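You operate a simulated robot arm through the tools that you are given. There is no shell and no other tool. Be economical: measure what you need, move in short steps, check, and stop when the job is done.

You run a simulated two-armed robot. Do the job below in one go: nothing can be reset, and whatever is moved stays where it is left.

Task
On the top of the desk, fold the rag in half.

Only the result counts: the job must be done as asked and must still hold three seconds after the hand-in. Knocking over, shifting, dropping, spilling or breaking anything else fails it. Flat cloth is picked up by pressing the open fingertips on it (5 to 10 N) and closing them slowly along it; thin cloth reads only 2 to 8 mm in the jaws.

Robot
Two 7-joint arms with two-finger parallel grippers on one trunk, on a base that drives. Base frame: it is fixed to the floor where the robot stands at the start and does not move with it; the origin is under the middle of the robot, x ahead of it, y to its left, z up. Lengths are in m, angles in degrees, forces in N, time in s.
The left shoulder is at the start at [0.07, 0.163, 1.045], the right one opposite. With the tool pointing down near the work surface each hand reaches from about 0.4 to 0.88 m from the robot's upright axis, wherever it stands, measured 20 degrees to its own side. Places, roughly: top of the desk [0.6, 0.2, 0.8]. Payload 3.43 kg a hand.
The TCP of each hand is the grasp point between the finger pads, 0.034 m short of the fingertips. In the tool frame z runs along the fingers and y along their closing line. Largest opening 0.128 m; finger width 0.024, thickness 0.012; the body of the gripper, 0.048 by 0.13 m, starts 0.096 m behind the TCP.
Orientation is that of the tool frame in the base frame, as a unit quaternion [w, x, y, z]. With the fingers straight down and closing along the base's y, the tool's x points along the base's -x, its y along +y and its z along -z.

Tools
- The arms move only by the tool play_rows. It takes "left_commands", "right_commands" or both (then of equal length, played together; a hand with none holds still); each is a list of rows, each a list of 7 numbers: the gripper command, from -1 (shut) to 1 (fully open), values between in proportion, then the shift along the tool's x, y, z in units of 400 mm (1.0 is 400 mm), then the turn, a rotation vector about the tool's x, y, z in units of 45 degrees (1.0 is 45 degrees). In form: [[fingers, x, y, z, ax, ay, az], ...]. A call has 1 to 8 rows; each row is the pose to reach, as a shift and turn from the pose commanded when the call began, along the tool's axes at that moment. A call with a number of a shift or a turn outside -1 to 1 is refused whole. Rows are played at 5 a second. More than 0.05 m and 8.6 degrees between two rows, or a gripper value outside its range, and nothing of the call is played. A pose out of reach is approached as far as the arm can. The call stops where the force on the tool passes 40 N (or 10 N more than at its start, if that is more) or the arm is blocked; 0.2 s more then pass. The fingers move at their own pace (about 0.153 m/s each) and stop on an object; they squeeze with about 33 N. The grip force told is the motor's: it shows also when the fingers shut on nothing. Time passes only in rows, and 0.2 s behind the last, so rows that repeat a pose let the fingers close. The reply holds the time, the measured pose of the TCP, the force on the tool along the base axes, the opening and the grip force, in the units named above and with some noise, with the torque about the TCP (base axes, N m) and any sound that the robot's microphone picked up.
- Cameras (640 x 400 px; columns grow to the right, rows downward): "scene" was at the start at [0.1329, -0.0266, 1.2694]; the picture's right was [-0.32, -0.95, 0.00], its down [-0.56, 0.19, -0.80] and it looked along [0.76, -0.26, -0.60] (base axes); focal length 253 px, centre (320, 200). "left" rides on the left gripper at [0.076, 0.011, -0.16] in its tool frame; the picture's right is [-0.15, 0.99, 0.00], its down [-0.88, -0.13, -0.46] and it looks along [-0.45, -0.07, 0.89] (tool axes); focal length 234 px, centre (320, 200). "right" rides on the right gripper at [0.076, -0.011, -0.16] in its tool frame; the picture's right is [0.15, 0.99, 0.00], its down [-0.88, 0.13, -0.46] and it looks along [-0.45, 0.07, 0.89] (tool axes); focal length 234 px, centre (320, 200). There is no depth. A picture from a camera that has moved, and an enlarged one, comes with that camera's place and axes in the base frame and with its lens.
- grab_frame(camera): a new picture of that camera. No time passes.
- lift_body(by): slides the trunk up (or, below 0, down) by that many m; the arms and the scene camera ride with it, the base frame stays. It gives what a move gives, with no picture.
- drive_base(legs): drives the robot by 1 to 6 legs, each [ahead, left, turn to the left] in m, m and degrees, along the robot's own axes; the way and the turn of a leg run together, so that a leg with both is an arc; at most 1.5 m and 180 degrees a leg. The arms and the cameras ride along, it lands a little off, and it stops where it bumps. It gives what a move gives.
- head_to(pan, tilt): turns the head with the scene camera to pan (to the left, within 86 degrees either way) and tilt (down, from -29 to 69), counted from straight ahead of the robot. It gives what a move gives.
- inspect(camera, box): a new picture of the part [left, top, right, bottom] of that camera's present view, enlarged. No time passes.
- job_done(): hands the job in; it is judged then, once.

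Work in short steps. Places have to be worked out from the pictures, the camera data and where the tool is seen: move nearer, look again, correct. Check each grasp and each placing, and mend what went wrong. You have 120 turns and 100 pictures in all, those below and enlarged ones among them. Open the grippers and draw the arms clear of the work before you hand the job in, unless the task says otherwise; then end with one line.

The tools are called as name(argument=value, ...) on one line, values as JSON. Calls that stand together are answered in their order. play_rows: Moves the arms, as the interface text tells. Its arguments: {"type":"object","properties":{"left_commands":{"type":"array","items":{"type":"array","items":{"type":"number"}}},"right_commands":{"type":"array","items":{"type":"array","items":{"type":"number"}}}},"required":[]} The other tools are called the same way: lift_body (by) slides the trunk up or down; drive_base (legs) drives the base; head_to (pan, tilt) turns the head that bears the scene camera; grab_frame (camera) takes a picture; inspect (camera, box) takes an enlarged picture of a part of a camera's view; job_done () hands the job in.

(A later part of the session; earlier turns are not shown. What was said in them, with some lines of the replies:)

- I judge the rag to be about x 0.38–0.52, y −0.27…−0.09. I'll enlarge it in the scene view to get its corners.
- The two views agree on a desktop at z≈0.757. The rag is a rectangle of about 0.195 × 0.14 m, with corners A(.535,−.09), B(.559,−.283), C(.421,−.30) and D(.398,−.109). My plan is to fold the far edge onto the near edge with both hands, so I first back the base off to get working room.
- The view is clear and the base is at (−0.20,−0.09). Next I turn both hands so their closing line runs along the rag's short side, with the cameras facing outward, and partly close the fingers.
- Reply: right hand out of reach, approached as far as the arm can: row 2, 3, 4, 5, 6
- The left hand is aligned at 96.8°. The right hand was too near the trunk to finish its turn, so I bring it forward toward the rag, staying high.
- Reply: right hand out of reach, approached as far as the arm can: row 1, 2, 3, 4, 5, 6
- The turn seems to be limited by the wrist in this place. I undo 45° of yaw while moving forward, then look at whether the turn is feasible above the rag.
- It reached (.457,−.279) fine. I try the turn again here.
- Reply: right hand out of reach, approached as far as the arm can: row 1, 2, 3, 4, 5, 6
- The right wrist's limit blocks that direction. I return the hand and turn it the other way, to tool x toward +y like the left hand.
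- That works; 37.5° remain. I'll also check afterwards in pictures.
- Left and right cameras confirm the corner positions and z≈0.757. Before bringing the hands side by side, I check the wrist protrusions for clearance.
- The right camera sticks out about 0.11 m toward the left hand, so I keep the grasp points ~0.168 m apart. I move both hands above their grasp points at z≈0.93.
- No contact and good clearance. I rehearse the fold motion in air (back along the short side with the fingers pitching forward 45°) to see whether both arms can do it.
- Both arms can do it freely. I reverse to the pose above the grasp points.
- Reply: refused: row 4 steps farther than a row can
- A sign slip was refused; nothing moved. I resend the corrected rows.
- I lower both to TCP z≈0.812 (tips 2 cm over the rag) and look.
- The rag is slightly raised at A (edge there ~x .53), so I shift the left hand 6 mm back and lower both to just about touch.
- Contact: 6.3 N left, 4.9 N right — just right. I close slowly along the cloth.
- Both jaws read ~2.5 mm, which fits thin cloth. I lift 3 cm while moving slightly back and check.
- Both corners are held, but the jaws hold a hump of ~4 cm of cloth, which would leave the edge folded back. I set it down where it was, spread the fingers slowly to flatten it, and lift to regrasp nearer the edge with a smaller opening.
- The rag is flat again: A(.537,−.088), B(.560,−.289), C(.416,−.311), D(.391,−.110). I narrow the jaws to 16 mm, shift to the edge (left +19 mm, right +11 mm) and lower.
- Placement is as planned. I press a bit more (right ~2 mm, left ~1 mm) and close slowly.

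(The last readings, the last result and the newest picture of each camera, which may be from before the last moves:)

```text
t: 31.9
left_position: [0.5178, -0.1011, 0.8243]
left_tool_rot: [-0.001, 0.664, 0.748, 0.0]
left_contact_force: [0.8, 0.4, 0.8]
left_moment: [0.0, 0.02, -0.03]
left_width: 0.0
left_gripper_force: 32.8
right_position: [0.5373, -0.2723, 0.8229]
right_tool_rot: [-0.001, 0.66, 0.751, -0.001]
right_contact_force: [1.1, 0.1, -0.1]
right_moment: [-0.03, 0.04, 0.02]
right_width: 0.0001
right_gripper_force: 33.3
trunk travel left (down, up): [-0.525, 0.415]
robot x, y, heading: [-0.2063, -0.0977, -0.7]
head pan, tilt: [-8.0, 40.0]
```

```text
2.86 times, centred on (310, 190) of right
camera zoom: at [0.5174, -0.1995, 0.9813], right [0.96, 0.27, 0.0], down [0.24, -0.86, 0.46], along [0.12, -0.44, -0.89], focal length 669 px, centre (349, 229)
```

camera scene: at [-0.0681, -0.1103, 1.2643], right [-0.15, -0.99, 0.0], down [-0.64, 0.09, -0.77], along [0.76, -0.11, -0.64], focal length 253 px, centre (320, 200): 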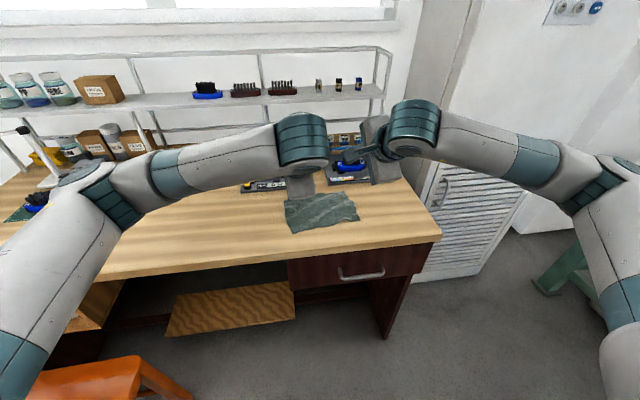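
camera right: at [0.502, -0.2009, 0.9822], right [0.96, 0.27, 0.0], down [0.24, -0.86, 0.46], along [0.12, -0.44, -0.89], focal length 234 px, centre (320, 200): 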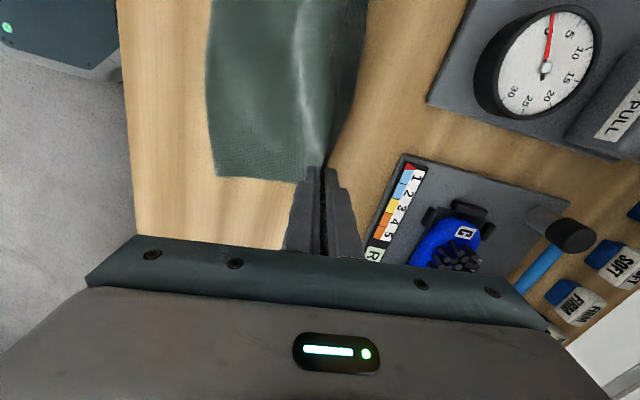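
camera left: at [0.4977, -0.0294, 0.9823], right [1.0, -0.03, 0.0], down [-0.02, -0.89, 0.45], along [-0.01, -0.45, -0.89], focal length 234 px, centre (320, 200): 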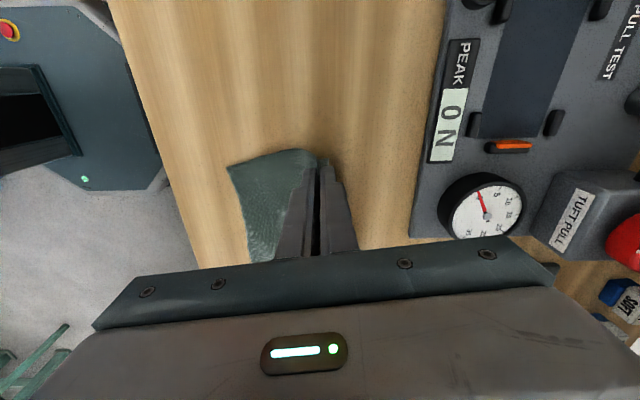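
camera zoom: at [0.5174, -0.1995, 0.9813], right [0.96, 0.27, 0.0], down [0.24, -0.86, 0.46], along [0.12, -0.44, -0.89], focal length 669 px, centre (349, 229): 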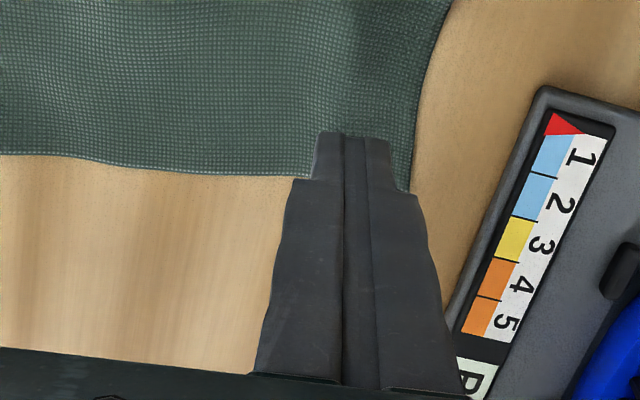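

The jaws slipped shut on nothing (width 0): the opening was too small to buckle the cloth, though the rag is undisturbed. I retry with a 27 mm opening about 20 mm in from the edge.

play_rows(left_commands=[[-0.58, 0, 0, 0, 0, 0, 0], [-0.58, 0, 0, 0.03, 0, 0, 0], [-0.58, 0, 0, 0.06, 0, 0, 0], [-0.58, 0, 0, 0.077, 0, 0, 0], [-0.58, 0, 0, 0.077, 0, 0, 0]], right_commands=[[-0.58, 0, 0.008, 0, 0, 0, 0], [-0.58, 0, 0.008, 0.03, 0, 0, 0], [-0.58, 0, 0.008, 0.06, 0, 0, 0], [-0.58, 0, 0.008, 0.074, 0, 0, 0], [-0.58, 0, 0.008, 0.074, 0, 0, 0]])

```text
t: 33.1
left_position: [0.5189, -0.0988, 0.7946]
left_tool_rot: [0.001, 0.663, 0.748, 0.001]
left_contact_force: [3.4, 0.2, 12.1]
left_moment: [0.08, -0.05, -0.01]
left_width: 0.0265
left_gripper_force: 0.0
right_position: [0.5401, -0.2695, 0.7954]
right_tool_rot: [0.001, 0.661, 0.75, 0.001]
right_contact_force: [1.5, 0.0, 4.4]
right_moment: [-0.02, -0.02, -0.02]
right_width: 0.0271
right_gripper_force: 0.1
trunk travel left (down, up): [-0.525, 0.415]
robot x, y, heading: [-0.2016, -0.0989, -0.6]
head pan, tilt: [-8.0, 40.0]
```

Left presses 12 N, right 4.4 N; I trim both toward 8 N and close slowly.

play_rows(left_commands=[[-0.58, 0, 0, -0.001, 0, 0, 0], [-0.64, 0, 0, -0.001, 0, 0, 0], [-0.7, 0, 0, -0.001, 0, 0, 0], [-0.76, 0, 0, -0.001, 0, 0, 0], [-0.82, 0, 0, -0.001, 0, 0, 0], [-0.88, 0, 0, -0.001, 0, 0, 0], [-0.94, 0, 0, -0.001, 0, 0, 0], [-1, 0, 0, -0.001, 0, 0, 0]], right_commands=[[-0.58, 0, 0, 0.002, 0, 0, 0], [-0.64, 0, 0, 0.002, 0, 0, 0], [-0.7, 0, 0, 0.002, 0, 0, 0], [-0.76, 0, 0, 0.002, 0, 0, 0], [-0.82, 0, 0, 0.002, 0, 0, 0], [-0.88, 0, 0, 0.002, 0, 0, 0], [-0.94, 0, 0, 0.002, 0, 0, 0], [-1, 0, 0, 0.002, 0, 0, 0]])

play_rows(left_commands=[[-1, 0, 0, 0, 0, 0, 0]], right_commands=[[-1, 0, 0, 0, 0, 0, 0]])

```text
t: 34.9
left_position: [0.5179, -0.0998, 0.7955]
left_tool_rot: [0.0, 0.663, 0.749, 0.0]
left_contact_force: [-0.4, -1.2, 9.6]
left_moment: [-0.05, 0.02, 0.03]
left_width: 0.0
left_gripper_force: 32.8
right_position: [0.5385, -0.2713, 0.7953]
right_tool_rot: [0.001, 0.661, 0.751, 0.001]
right_contact_force: [1.8, 1.2, 17.2]
right_moment: [0.02, 0.03, -0.01]
right_width: 0.0013
right_gripper_force: 32.7
trunk travel left (down, up): [-0.525, 0.415]
robot x, y, heading: [-0.202, -0.0993, -0.5]
head pan, tilt: [-8.0, 40.0]
```

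```text
t: 35.3
left_position: [0.5179, -0.0991, 0.7952]
left_tool_rot: [0.001, 0.663, 0.748, 0.001]
left_contact_force: [-0.2, -1.4, 8.6]
left_moment: [-0.03, 0.0, -0.01]
left_width: 0.0
left_gripper_force: 32.7
right_position: [0.5385, -0.2711, 0.796]
right_tool_rot: [0.001, 0.661, 0.75, 0.002]
right_contact_force: [2.1, 1.9, 17.8]
right_moment: [-0.01, 0.04, 0.01]
right_width: 0.0011
right_gripper_force: 33.0
trunk travel left (down, up): [-0.525, 0.415]
robot x, y, heading: [-0.2046, -0.0981, -0.4]
head pan, tilt: [-8.0, 40.0]
```

The right jaw has a thin hold (1.1 mm), but the left slipped. I lift the left, reopen to 38 mm and look.

play_rows(left_commands=[[-1, 0, 0, -0.03, 0, 0, 0], [-0.4, 0, 0, -0.05, 0, 0, 0], [-0.4, 0, 0, -0.05, 0, 0, 0]])

inspect(camera="left", box=[200, 120, 420, 260])

inspect(camera="right", box=[200, 120, 420, 260])

```text
t: 36.1
left_position: [0.5177, -0.0992, 0.8154]
left_tool_rot: [0.0, 0.663, 0.749, 0.001]
left_contact_force: [-0.1, 0.2, -0.4]
left_moment: [-0.02, 0.0, 0.01]
left_width: 0.0384
left_gripper_force: 0.1
right_position: [0.5389, -0.2717, 0.7953]
right_tool_rot: [0.001, 0.661, 0.751, 0.001]
right_contact_force: [-0.8, -0.6, 23.5]
right_moment: [-0.03, 0.0, 0.0]
right_width: 0.0016
right_gripper_force: 33.4
trunk travel left (down, up): [-0.525, 0.415]
robot x, y, heading: [-0.2064, -0.0998, -0.6]
head pan, tilt: [-8.0, 40.0]
```

```text
2.86 times, centred on (310, 190) of left
camera zoom: at [0.5189, -0.0206, 0.974], right [1.0, -0.03, 0.0], down [-0.02, -0.89, 0.46], along [-0.01, -0.46, -0.89], focal length 669 px, centre (349, 229)
```

zoom: 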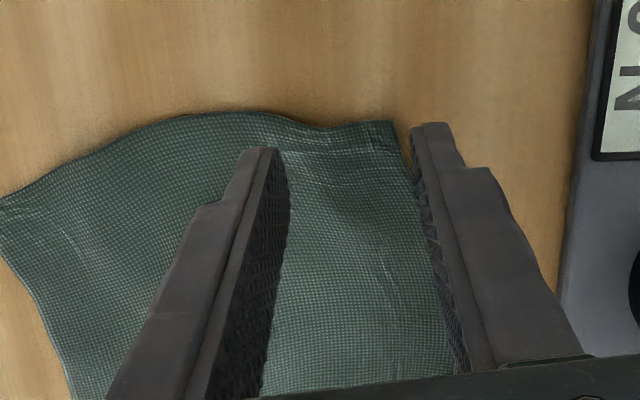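

```text
2.86 times, centred on (310, 190) of right
camera zoom: at [0.5177, -0.1979, 0.9538], right [0.96, 0.27, 0.0], down [0.24, -0.86, 0.46], along [0.13, -0.44, -0.89], focal length 669 px, centre (349, 229)
```

zoom: 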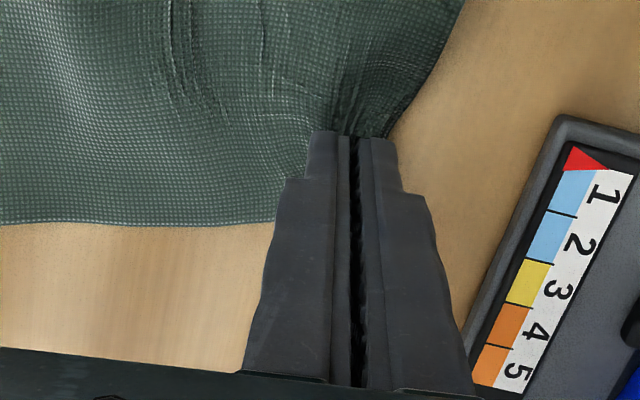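

A is now at about (.533,−.092), so the left finger was half off the corner. I shift 8 mm inward and 6 mm back, press and close at 38 mm opening.

play_rows(left_commands=[[-0.4, -0.02, -0.015, 0, 0, 0, 0], [-0.4, -0.02, -0.015, 0.025, 0, 0, 0], [-0.4, -0.02, -0.015, 0.048, 0, 0, 0], [-0.4, -0.02, -0.015, 0.048, 0, 0, 0]])

```text
t: 37.1
left_position: [0.5123, -0.1075, 0.7976]
left_tool_rot: [0.0, 0.663, 0.749, 0.001]
left_contact_force: [0.1, 0.0, -0.4]
left_moment: [0.03, 0.01, 0.0]
left_width: 0.0386
left_gripper_force: 0.0
right_position: [0.5375, -0.2706, 0.7953]
right_tool_rot: [0.001, 0.66, 0.751, 0.002]
right_contact_force: [1.7, -0.7, 25.2]
right_moment: [-0.07, 0.0, 0.02]
right_width: 0.0013
right_gripper_force: 32.7
trunk travel left (down, up): [-0.525, 0.415]
robot x, y, heading: [-0.2005, -0.0958, -0.3]
head pan, tilt: [-8.0, 40.0]
```

Not yet in contact; I go down 1.5–2 mm more.

play_rows(left_commands=[[-0.4, 0, 0, 0.003, 0, 0, 0], [-0.4, 0, 0, 0.005, 0, 0, 0], [-0.4, 0, 0, 0.005, 0, 0, 0]])

```text
t: 37.9
left_position: [0.5113, -0.108, 0.795]
left_tool_rot: [0.001, 0.663, 0.748, 0.001]
left_contact_force: [0.0, 0.6, 4.8]
left_moment: [0.04, 0.0, -0.01]
left_width: 0.0382
left_gripper_force: 0.0
right_position: [0.5378, -0.2716, 0.7959]
right_tool_rot: [0.001, 0.661, 0.751, 0.001]
right_contact_force: [4.4, -1.9, 23.3]
right_moment: [-0.09, -0.07, 0.0]
right_width: 0.0014
right_gripper_force: 33.0
trunk travel left (down, up): [-0.525, 0.415]
robot x, y, heading: [-0.2038, -0.0994, -0.7]
head pan, tilt: [-8.0, 40.0]
```

4.8 N now; a touch more and close slowly.

play_rows(left_commands=[[-0.46, 0, 0, 0.001, 0, 0, 0], [-0.54, 0, 0, 0.001, 0, 0, 0], [-0.62, 0, 0, 0.001, 0, 0, 0], [-0.7, 0, 0, 0.001, 0, 0, 0], [-0.78, 0, 0, 0.001, 0, 0, 0], [-0.86, 0, 0, 0.001, 0, 0, 0], [-0.94, 0, 0, 0.001, 0, 0, 0], [-1, 0, 0, 0.001, 0, 0, 0]])

play_rows(left_commands=[[-1, 0, 0, -0.02, 0, 0, 0], [-1, 0, 0, -0.045, 0, 0, 0], [-1, 0, -0.01, -0.07, 0, 0, 0]], right_commands=[[-1, 0, 0, -0.02, 0, 0, 0], [-1, 0, 0, -0.045, 0, 0, 0], [-1, 0, -0.01, -0.07, 0, 0, 0]])

inspect(camera="scene", box=[250, 120, 410, 250])

inspect(camera="left", box=[200, 120, 420, 260])

inspect(camera="right", box=[200, 120, 420, 260])

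```text
t: 39.7
left_position: [0.5115, -0.1083, 0.7946]
left_tool_rot: [0.002, 0.663, 0.748, 0.001]
left_contact_force: [0.5, -0.7, 13.7]
left_moment: [0.03, -0.03, 0.03]
left_width: 0.0023
left_gripper_force: 33.1
right_position: [0.5366, -0.2701, 0.7956]
right_tool_rot: [0.001, 0.66, 0.751, 0.001]
right_contact_force: [5.2, 0.2, 20.4]
right_moment: [-0.03, -0.15, 0.04]
right_width: 0.001
right_gripper_force: 32.9
trunk travel left (down, up): [-0.525, 0.415]
robot x, y, heading: [-0.2044, -0.0969, -0.7]
head pan, tilt: [-8.0, 40.0]
```

```text
t: 40.5
left_position: [0.5088, -0.1088, 0.8197]
left_tool_rot: [-0.001, 0.664, 0.747, 0.0]
left_contact_force: [0.0, -0.7, 1.0]
left_moment: [-0.01, 0.01, 0.01]
left_width: 0.0024
left_gripper_force: 33.0
right_position: [0.5356, -0.2732, 0.8199]
right_tool_rot: [-0.001, 0.66, 0.751, 0.0]
right_contact_force: [0.1, -0.8, -0.3]
right_moment: [0.0, -0.01, 0.01]
right_width: 0.0013
right_gripper_force: 32.5
trunk travel left (down, up): [-0.525, 0.415]
robot x, y, heading: [-0.2025, -0.0965, -0.4]
head pan, tilt: [-8.0, 40.0]
```

```text
3.08 times, centred on (330, 185) of scene
camera zoom: at [-0.0685, -0.1098, 1.2641], right [-0.15, -0.99, 0.0], down [-0.64, 0.09, -0.77], along [0.76, -0.11, -0.64], focal length 780 px, centre (289, 246)
```

zoom: 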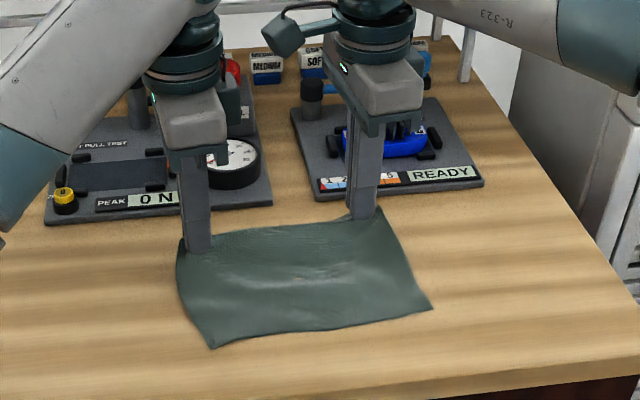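

```text
2.86 times, centred on (310, 190) of left
camera zoom: at [0.511, -0.0308, 0.9786], right [1.0, -0.03, 0.0], down [-0.02, -0.89, 0.46], along [-0.01, -0.46, -0.89], focal length 669 px, centre (349, 229)
```

zoom: 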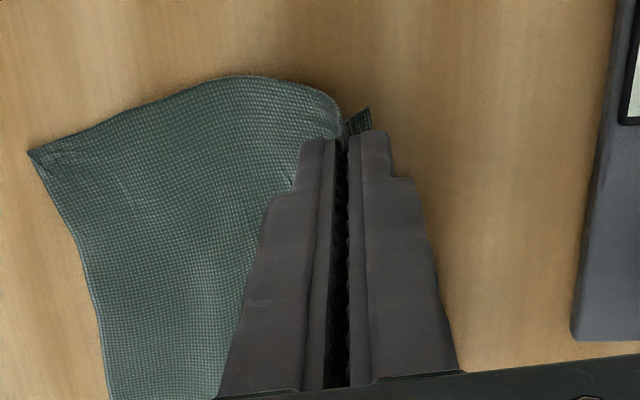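

```text
2.86 times, centred on (310, 190) of right
camera zoom: at [0.5159, -0.199, 0.9789], right [0.96, 0.27, 0.0], down [0.24, -0.86, 0.46], along [0.12, -0.44, -0.89], focal length 669 px, centre (349, 229)
```

zoom: 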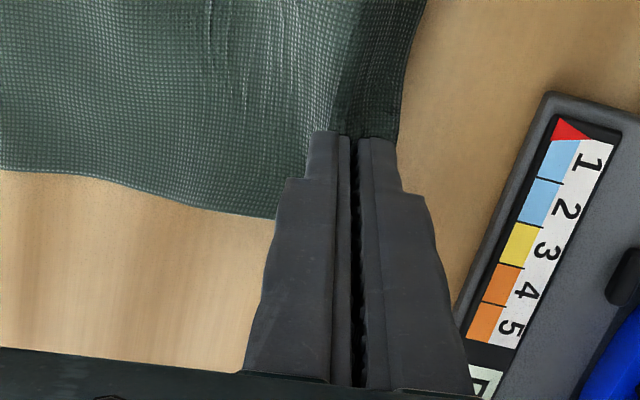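

Both corners are held, with about 3 cm left and 2.5 cm right beyond the pinch lines. I now play the fold: an arc back over the midline with the fingers pitching 45° forward, ending with the tips ~14 mm over the near half.

play_rows(left_commands=[[-1, 0, -0.0415, -0.012, -0.178, 0, 0], [-1, 0, -0.083, -0.017, -0.356, 0, 0], [-1, 0, -0.1235, -0.015, -0.533, 0, 0], [-1, 0, -0.162, -0.008, -0.689, 0, 0], [-1, 0, -0.1935, 0.007, -0.822, 0, 0], [-1, 0, -0.223, 0.026, -0.933, 0, 0], [-1, 0, -0.244, 0.0475, -1, 0, 0], [-1, 0, -0.2575, 0.0625, -1, 0, 0]], right_commands=[[-1, 0, -0.047, -0.012, -0.178, 0, 0], [-1, 0, -0.094, -0.017, -0.356, 0, 0], [-1, 0, -0.14, -0.015, -0.533, 0, 0], [-1, 0, -0.184, -0.008, -0.689, 0, 0], [-1, 0, -0.2195, 0.007, -0.822, 0, 0], [-1, 0, -0.253, 0.026, -0.933, 0, 0], [-1, 0, -0.2775, 0.0475, -1, 0, 0], [-1, 0, -0.294, 0.0625, -1, 0, 0]])

inspect(camera="scene", box=[250, 120, 410, 250])

grab_frame(camera="left")

grab_frame(camera="right")

```text
t: 42.3
left_position: [0.407, -0.1217, 0.796]
left_tool_rot: [0.254, 0.613, 0.691, 0.287]
left_contact_force: [-0.3, 0.0, -0.2]
left_moment: [-0.06, 0.06, 0.01]
left_width: 0.0022
left_gripper_force: 32.7
right_position: [0.4202, -0.2876, 0.7981]
right_tool_rot: [0.252, 0.61, 0.693, 0.288]
right_contact_force: [0.2, 0.3, 1.7]
right_moment: [-0.05, -0.04, 0.02]
right_width: 0.0011
right_gripper_force: 32.6
trunk travel left (down, up): [-0.525, 0.415]
robot x, y, heading: [-0.2026, -0.0973, -0.4]
head pan, tilt: [-8.0, 40.0]
```

```text
3.08 times, centred on (330, 185) of scene
camera zoom: at [-0.0688, -0.1097, 1.2644], right [-0.15, -0.99, 0.0], down [-0.64, 0.09, -0.77], along [0.76, -0.11, -0.64], focal length 780 px, centre (289, 246)
```

zoom: 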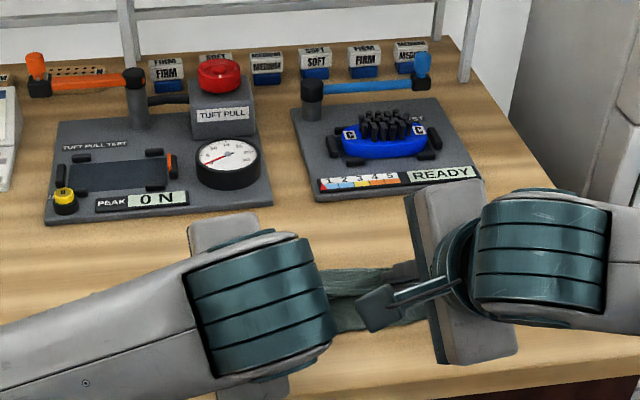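

```text
66 pictures are left
camera left: at [0.2923, -0.0576, 0.9151], right [0.71, -0.06, 0.7], down [-0.31, -0.92, 0.23], along [0.63, -0.38, -0.68], focal length 234 px, centre (320, 200)
```

left: 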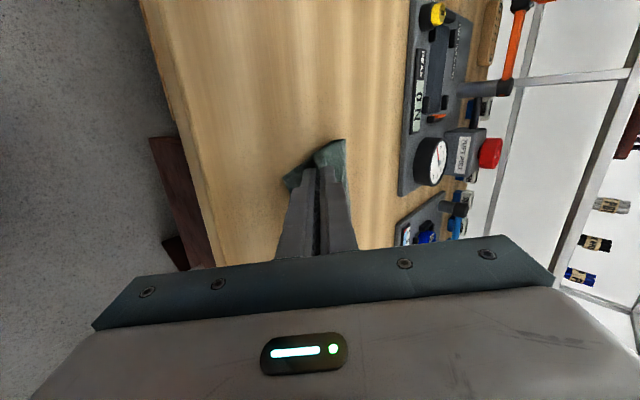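

```text
65 pictures are left
camera right: at [0.2901, -0.2279, 0.9009], right [0.67, 0.23, 0.7], down [-0.12, -0.9, 0.41], along [0.73, -0.36, -0.58], focal length 234 px, centre (320, 200)
```

right: 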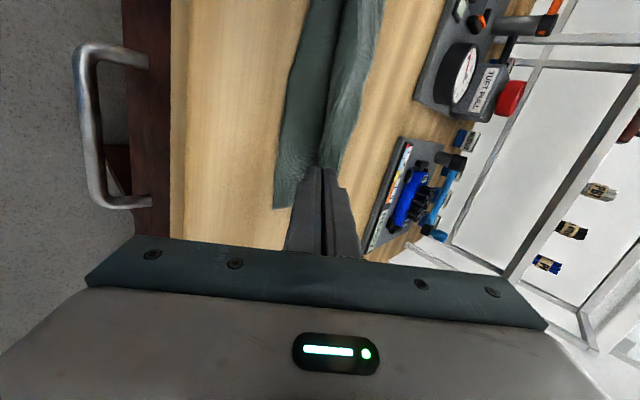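

The fold is forming. I enlarge both hand views to judge alignment before releasing.

inspect(camera="left", box=[240, 100, 400, 200])

inspect(camera="right", box=[220, 40, 420, 240])

```text
4.00 times, centred on (320, 150) of left
camera zoom: at [0.2923, -0.0576, 0.9151], right [0.71, -0.06, 0.7], down [-0.31, -0.92, 0.23], along [0.63, -0.38, -0.68], focal length 937 px, centre (320, 400)
```

zoom: 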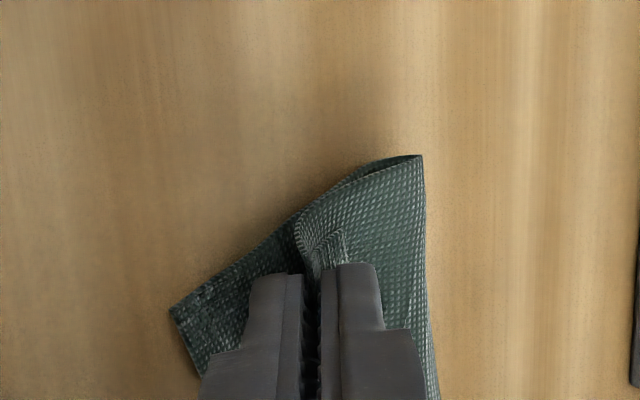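

```text
2.00 times, centred on (320, 140) of right
camera zoom: at [0.2901, -0.2279, 0.9009], right [0.67, 0.23, 0.7], down [-0.12, -0.9, 0.41], along [0.73, -0.36, -0.58], focal length 468 px, centre (320, 320)
```

zoom: 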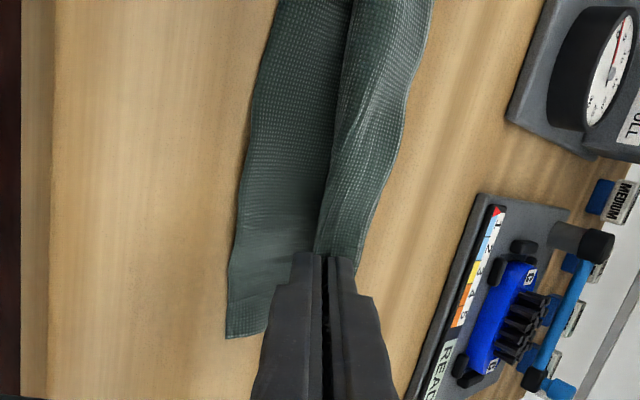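

The fold is well placed, with the near edge about 3–4 cm ahead of the pinch, as the folded-back edge needs. I open the jaws slightly and draw back along the fingers to release.

play_rows(left_commands=[[-0.9, 0, 0, 0, 0, 0, 0], [-0.8, 0, 0.004, -0.004, 0, 0, 0], [-0.7, 0, 0.007, -0.007, 0, 0, 0], [-0.6, 0, 0.01, -0.01, 0, 0, 0], [-0.6, 0, 0.01, -0.03, 0, 0, 0], [-0.6, 0, 0.01, -0.06, 0, 0, 0], [-0.6, 0, 0.01, -0.1, 0, 0, 0], [-0.6, 0, 0.01, -0.15, 0, 0, 0]], right_commands=[[-0.9, 0, 0, 0, 0, 0, 0], [-0.8, 0, 0.004, -0.004, 0, 0, 0], [-0.7, 0, 0.007, -0.007, 0, 0, 0], [-0.6, 0, 0.01, -0.01, 0, 0, 0], [-0.6, 0, 0.01, -0.03, 0, 0, 0], [-0.6, 0, 0.01, -0.06, 0, 0, 0], [-0.6, 0, 0.01, -0.1, 0, 0, 0], [-0.6, 0, 0.01, -0.15, 0, 0, 0]])

grab_frame(camera="left")

grab_frame(camera="right")

```text
t: 44.1
left_position: [0.3655, -0.1264, 0.8398]
left_tool_rot: [0.253, 0.613, 0.691, 0.288]
left_contact_force: [0.1, 0.6, 0.3]
left_moment: [0.03, -0.03, -0.03]
left_width: 0.0258
left_gripper_force: 0.0
right_position: [0.3803, -0.2924, 0.8415]
right_tool_rot: [0.253, 0.61, 0.693, 0.287]
right_contact_force: [-0.3, 1.0, -0.4]
right_moment: [-0.04, 0.03, 0.0]
right_width: 0.0257
right_gripper_force: 0.0
trunk travel left (down, up): [-0.525, 0.415]
robot x, y, heading: [-0.2028, -0.0955, -0.3]
head pan, tilt: [-8.0, 40.0]
```

```text
62 pictures are left
camera left: at [0.2516, -0.0619, 0.9603], right [0.71, -0.06, 0.7], down [-0.3, -0.92, 0.23], along [0.63, -0.38, -0.68], focal length 234 px, centre (320, 200)
```

left: 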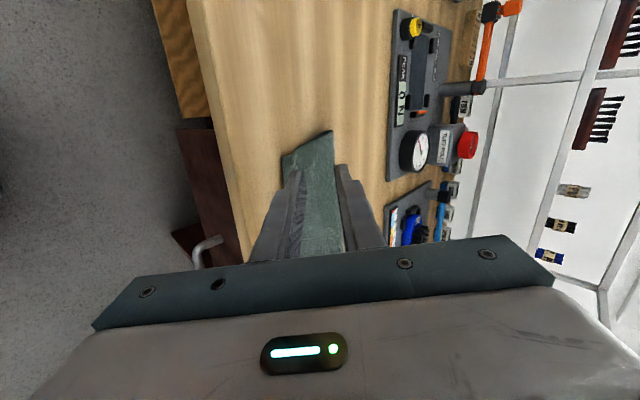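

```text
61 pictures are left
camera right: at [0.2507, -0.2322, 0.9453], right [0.67, 0.23, 0.7], down [-0.12, -0.9, 0.41], along [0.73, -0.36, -0.58], focal length 234 px, centre (320, 200)
```

right: 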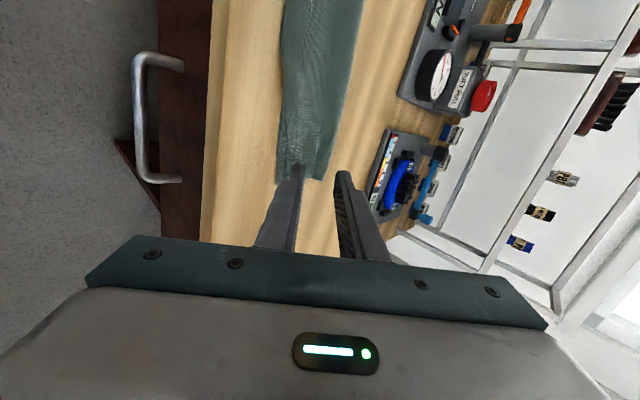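

The flaps appear to have unrolled. I raise the hands and spread them sideways to see the whole rag.

play_rows(left_commands=[[-0.6, 0, 0.06, -0.06, 0, 0, 0], [-0.6, 0.05, 0.12, -0.12, 0, 0, 0], [-0.6, 0.15, 0.18, -0.18, 0, 0, 0], [-0.6, 0.25, 0.2, -0.2, 0, 0, 0], [-0.6, 0.35, 0.2, -0.2, 0, 0, 0]], right_commands=[[-0.6, 0, 0.06, -0.06, 0, 0, 0], [-0.6, -0.05, 0.12, -0.12, 0, 0, 0], [-0.6, -0.15, 0.18, -0.18, 0, 0, 0], [-0.6, -0.25, 0.2, -0.2, 0, 0, 0], [-0.6, -0.35, 0.2, -0.2, 0, 0, 0]])

grab_frame(camera="scene")

inspect(camera="scene", box=[260, 180, 380, 255])

```text
refused: row 3 steps farther than a row can; nothing moved
```

```text
60 pictures are left
camera scene: at [-0.0694, -0.11, 1.2643], right [-0.15, -0.99, 0.0], down [-0.64, 0.09, -0.77], along [0.76, -0.11, -0.64], focal length 253 px, centre (320, 200)
```

scene: 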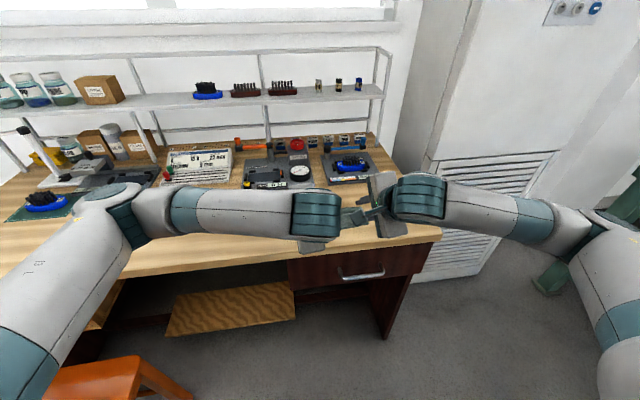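

```text
5.33 times, centred on (320, 218) of scene
camera zoom: at [-0.0694, -0.11, 1.2643], right [-0.15, -0.99, 0.0], down [-0.64, 0.09, -0.77], along [0.76, -0.11, -0.64], focal length 1352 px, centre (320, 107)
```

zoom: 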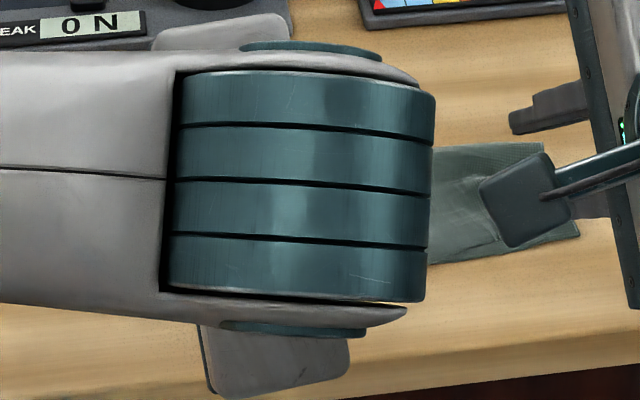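

The step was too long and was refused. I resend it in smaller steps.

play_rows(left_commands=[[-0.6, 0, 0.06, -0.06, 0, 0, 0], [-0.6, 0, 0.12, -0.12, 0, 0, 0], [-0.6, 0.05, 0.17, -0.17, 0, 0, 0], [-0.6, 0.14, 0.2, -0.2, 0, 0, 0], [-0.6, 0.24, 0.2, -0.2, 0, 0, 0], [-0.6, 0.34, 0.2, -0.2, 0, 0, 0]], right_commands=[[-0.6, 0, 0.06, -0.06, 0, 0, 0], [-0.6, 0, 0.12, -0.12, 0, 0, 0], [-0.6, -0.05, 0.17, -0.17, 0, 0, 0], [-0.6, -0.14, 0.2, -0.2, 0, 0, 0], [-0.6, -0.24, 0.2, -0.2, 0, 0, 0], [-0.6, -0.34, 0.2, -0.2, 0, 0, 0]])

grab_frame(camera="scene")

inspect(camera="scene", box=[260, 180, 380, 255])

```text
t: 45.5
left_position: [0.35, 0.0087, 0.953]
left_tool_rot: [0.254, 0.613, 0.692, 0.286]
left_contact_force: [-0.7, 0.7, 0.0]
left_moment: [0.0, 0.01, 0.01]
left_width: 0.0256
left_gripper_force: 0.1
right_position: [0.3997, -0.4254, 0.955]
right_tool_rot: [0.254, 0.61, 0.693, 0.288]
right_contact_force: [0.2, -0.5, -0.8]
right_moment: [0.01, -0.02, -0.03]
right_width: 0.0253
right_gripper_force: 0.0
trunk travel left (down, up): [-0.525, 0.415]
robot x, y, heading: [-0.2037, -0.1003, -0.3]
head pan, tilt: [-8.0, 40.0]
```

```text
58 pictures are left
camera scene: at [-0.0693, -0.1091, 1.2644], right [-0.15, -0.99, 0.0], down [-0.64, 0.09, -0.77], along [0.76, -0.11, -0.64], focal length 253 px, centre (320, 200)
```

scene: 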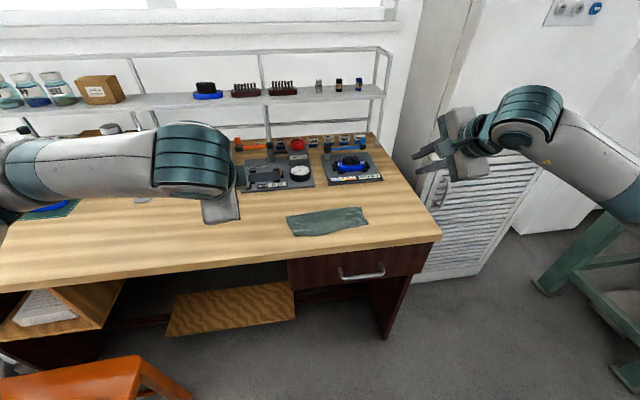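

```text
5.33 times, centred on (320, 218) of scene
camera zoom: at [-0.0693, -0.1091, 1.2644], right [-0.15, -0.99, 0.0], down [-0.64, 0.09, -0.77], along [0.76, -0.11, -0.64], focal length 1352 px, centre (320, 107)
```

zoom: 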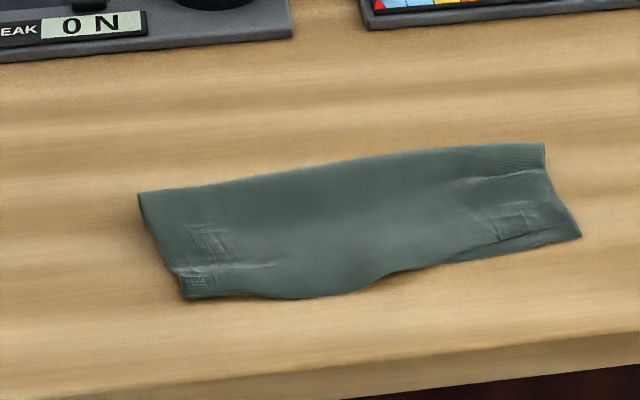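

The rag is folded cleanly in half, with edges matching within about 1 cm. I open the grippers fully, let time pass, and check it stays.

play_rows(left_commands=[[0, 0.05, 0, -0.05, 0, 0, 0], [1, 0.1, 0, -0.1, 0, 0, 0], [1, 0.1, 0, -0.1, 0, 0, 0], [1, 0.1, 0, -0.1, 0, 0, 0]], right_commands=[[0, 0, 0, -0.05, 0, 0, 0], [1, 0, 0, -0.1, 0, 0, 0], [1, 0, 0, -0.1, 0, 0, 0], [1, 0, 0, -0.1, 0, 0, 0]])

inspect(camera="scene", box=[260, 180, 380, 255])

grab_frame(camera="scene")

```text
t: 46.5
left_position: [0.3198, 0.0458, 0.9825]
left_tool_rot: [0.254, 0.612, 0.692, 0.286]
left_contact_force: [-0.8, 0.2, -0.6]
left_moment: [0.02, 0.0, 0.03]
left_width: 0.128
left_gripper_force: 0.1
right_position: [0.3718, -0.4296, 0.9843]
right_tool_rot: [0.252, 0.61, 0.694, 0.287]
right_contact_force: [-0.2, 0.4, -0.2]
right_moment: [0.04, 0.01, -0.04]
right_width: 0.1282
right_gripper_force: 0.0
trunk travel left (down, up): [-0.525, 0.415]
robot x, y, heading: [-0.2067, -0.1015, -0.5]
head pan, tilt: [-8.0, 40.0]
```

```text
5.33 times, centred on (320, 218) of scene
camera zoom: at [-0.0689, -0.1096, 1.2643], right [-0.15, -0.99, 0.0], down [-0.64, 0.09, -0.77], along [0.76, -0.11, -0.64], focal length 1352 px, centre (320, 107)
```

zoom: 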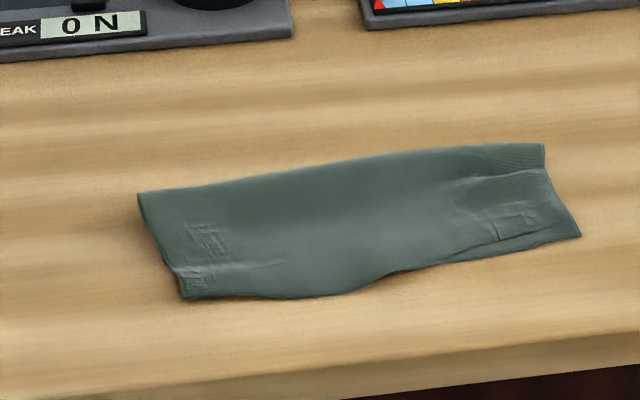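

```text
55 pictures are left
camera scene: at [-0.0689, -0.1096, 1.2643], right [-0.15, -0.99, 0.0], down [-0.64, 0.09, -0.77], along [0.76, -0.11, -0.64], focal length 253 px, centre (320, 200)
```

scene: 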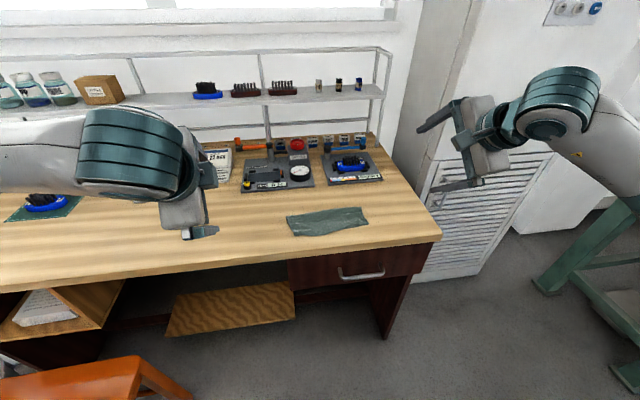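

The fold is stable, about 0.08 × 0.21 m against 0.147 m before. The grippers are open and clear and nothing else was disturbed, so I hand in.

job_done()

```text
The job is handed in.
```

The rag is folded in half on the desk top, far edge over near edge with the edges within about 1 cm, and I've handed the job in.
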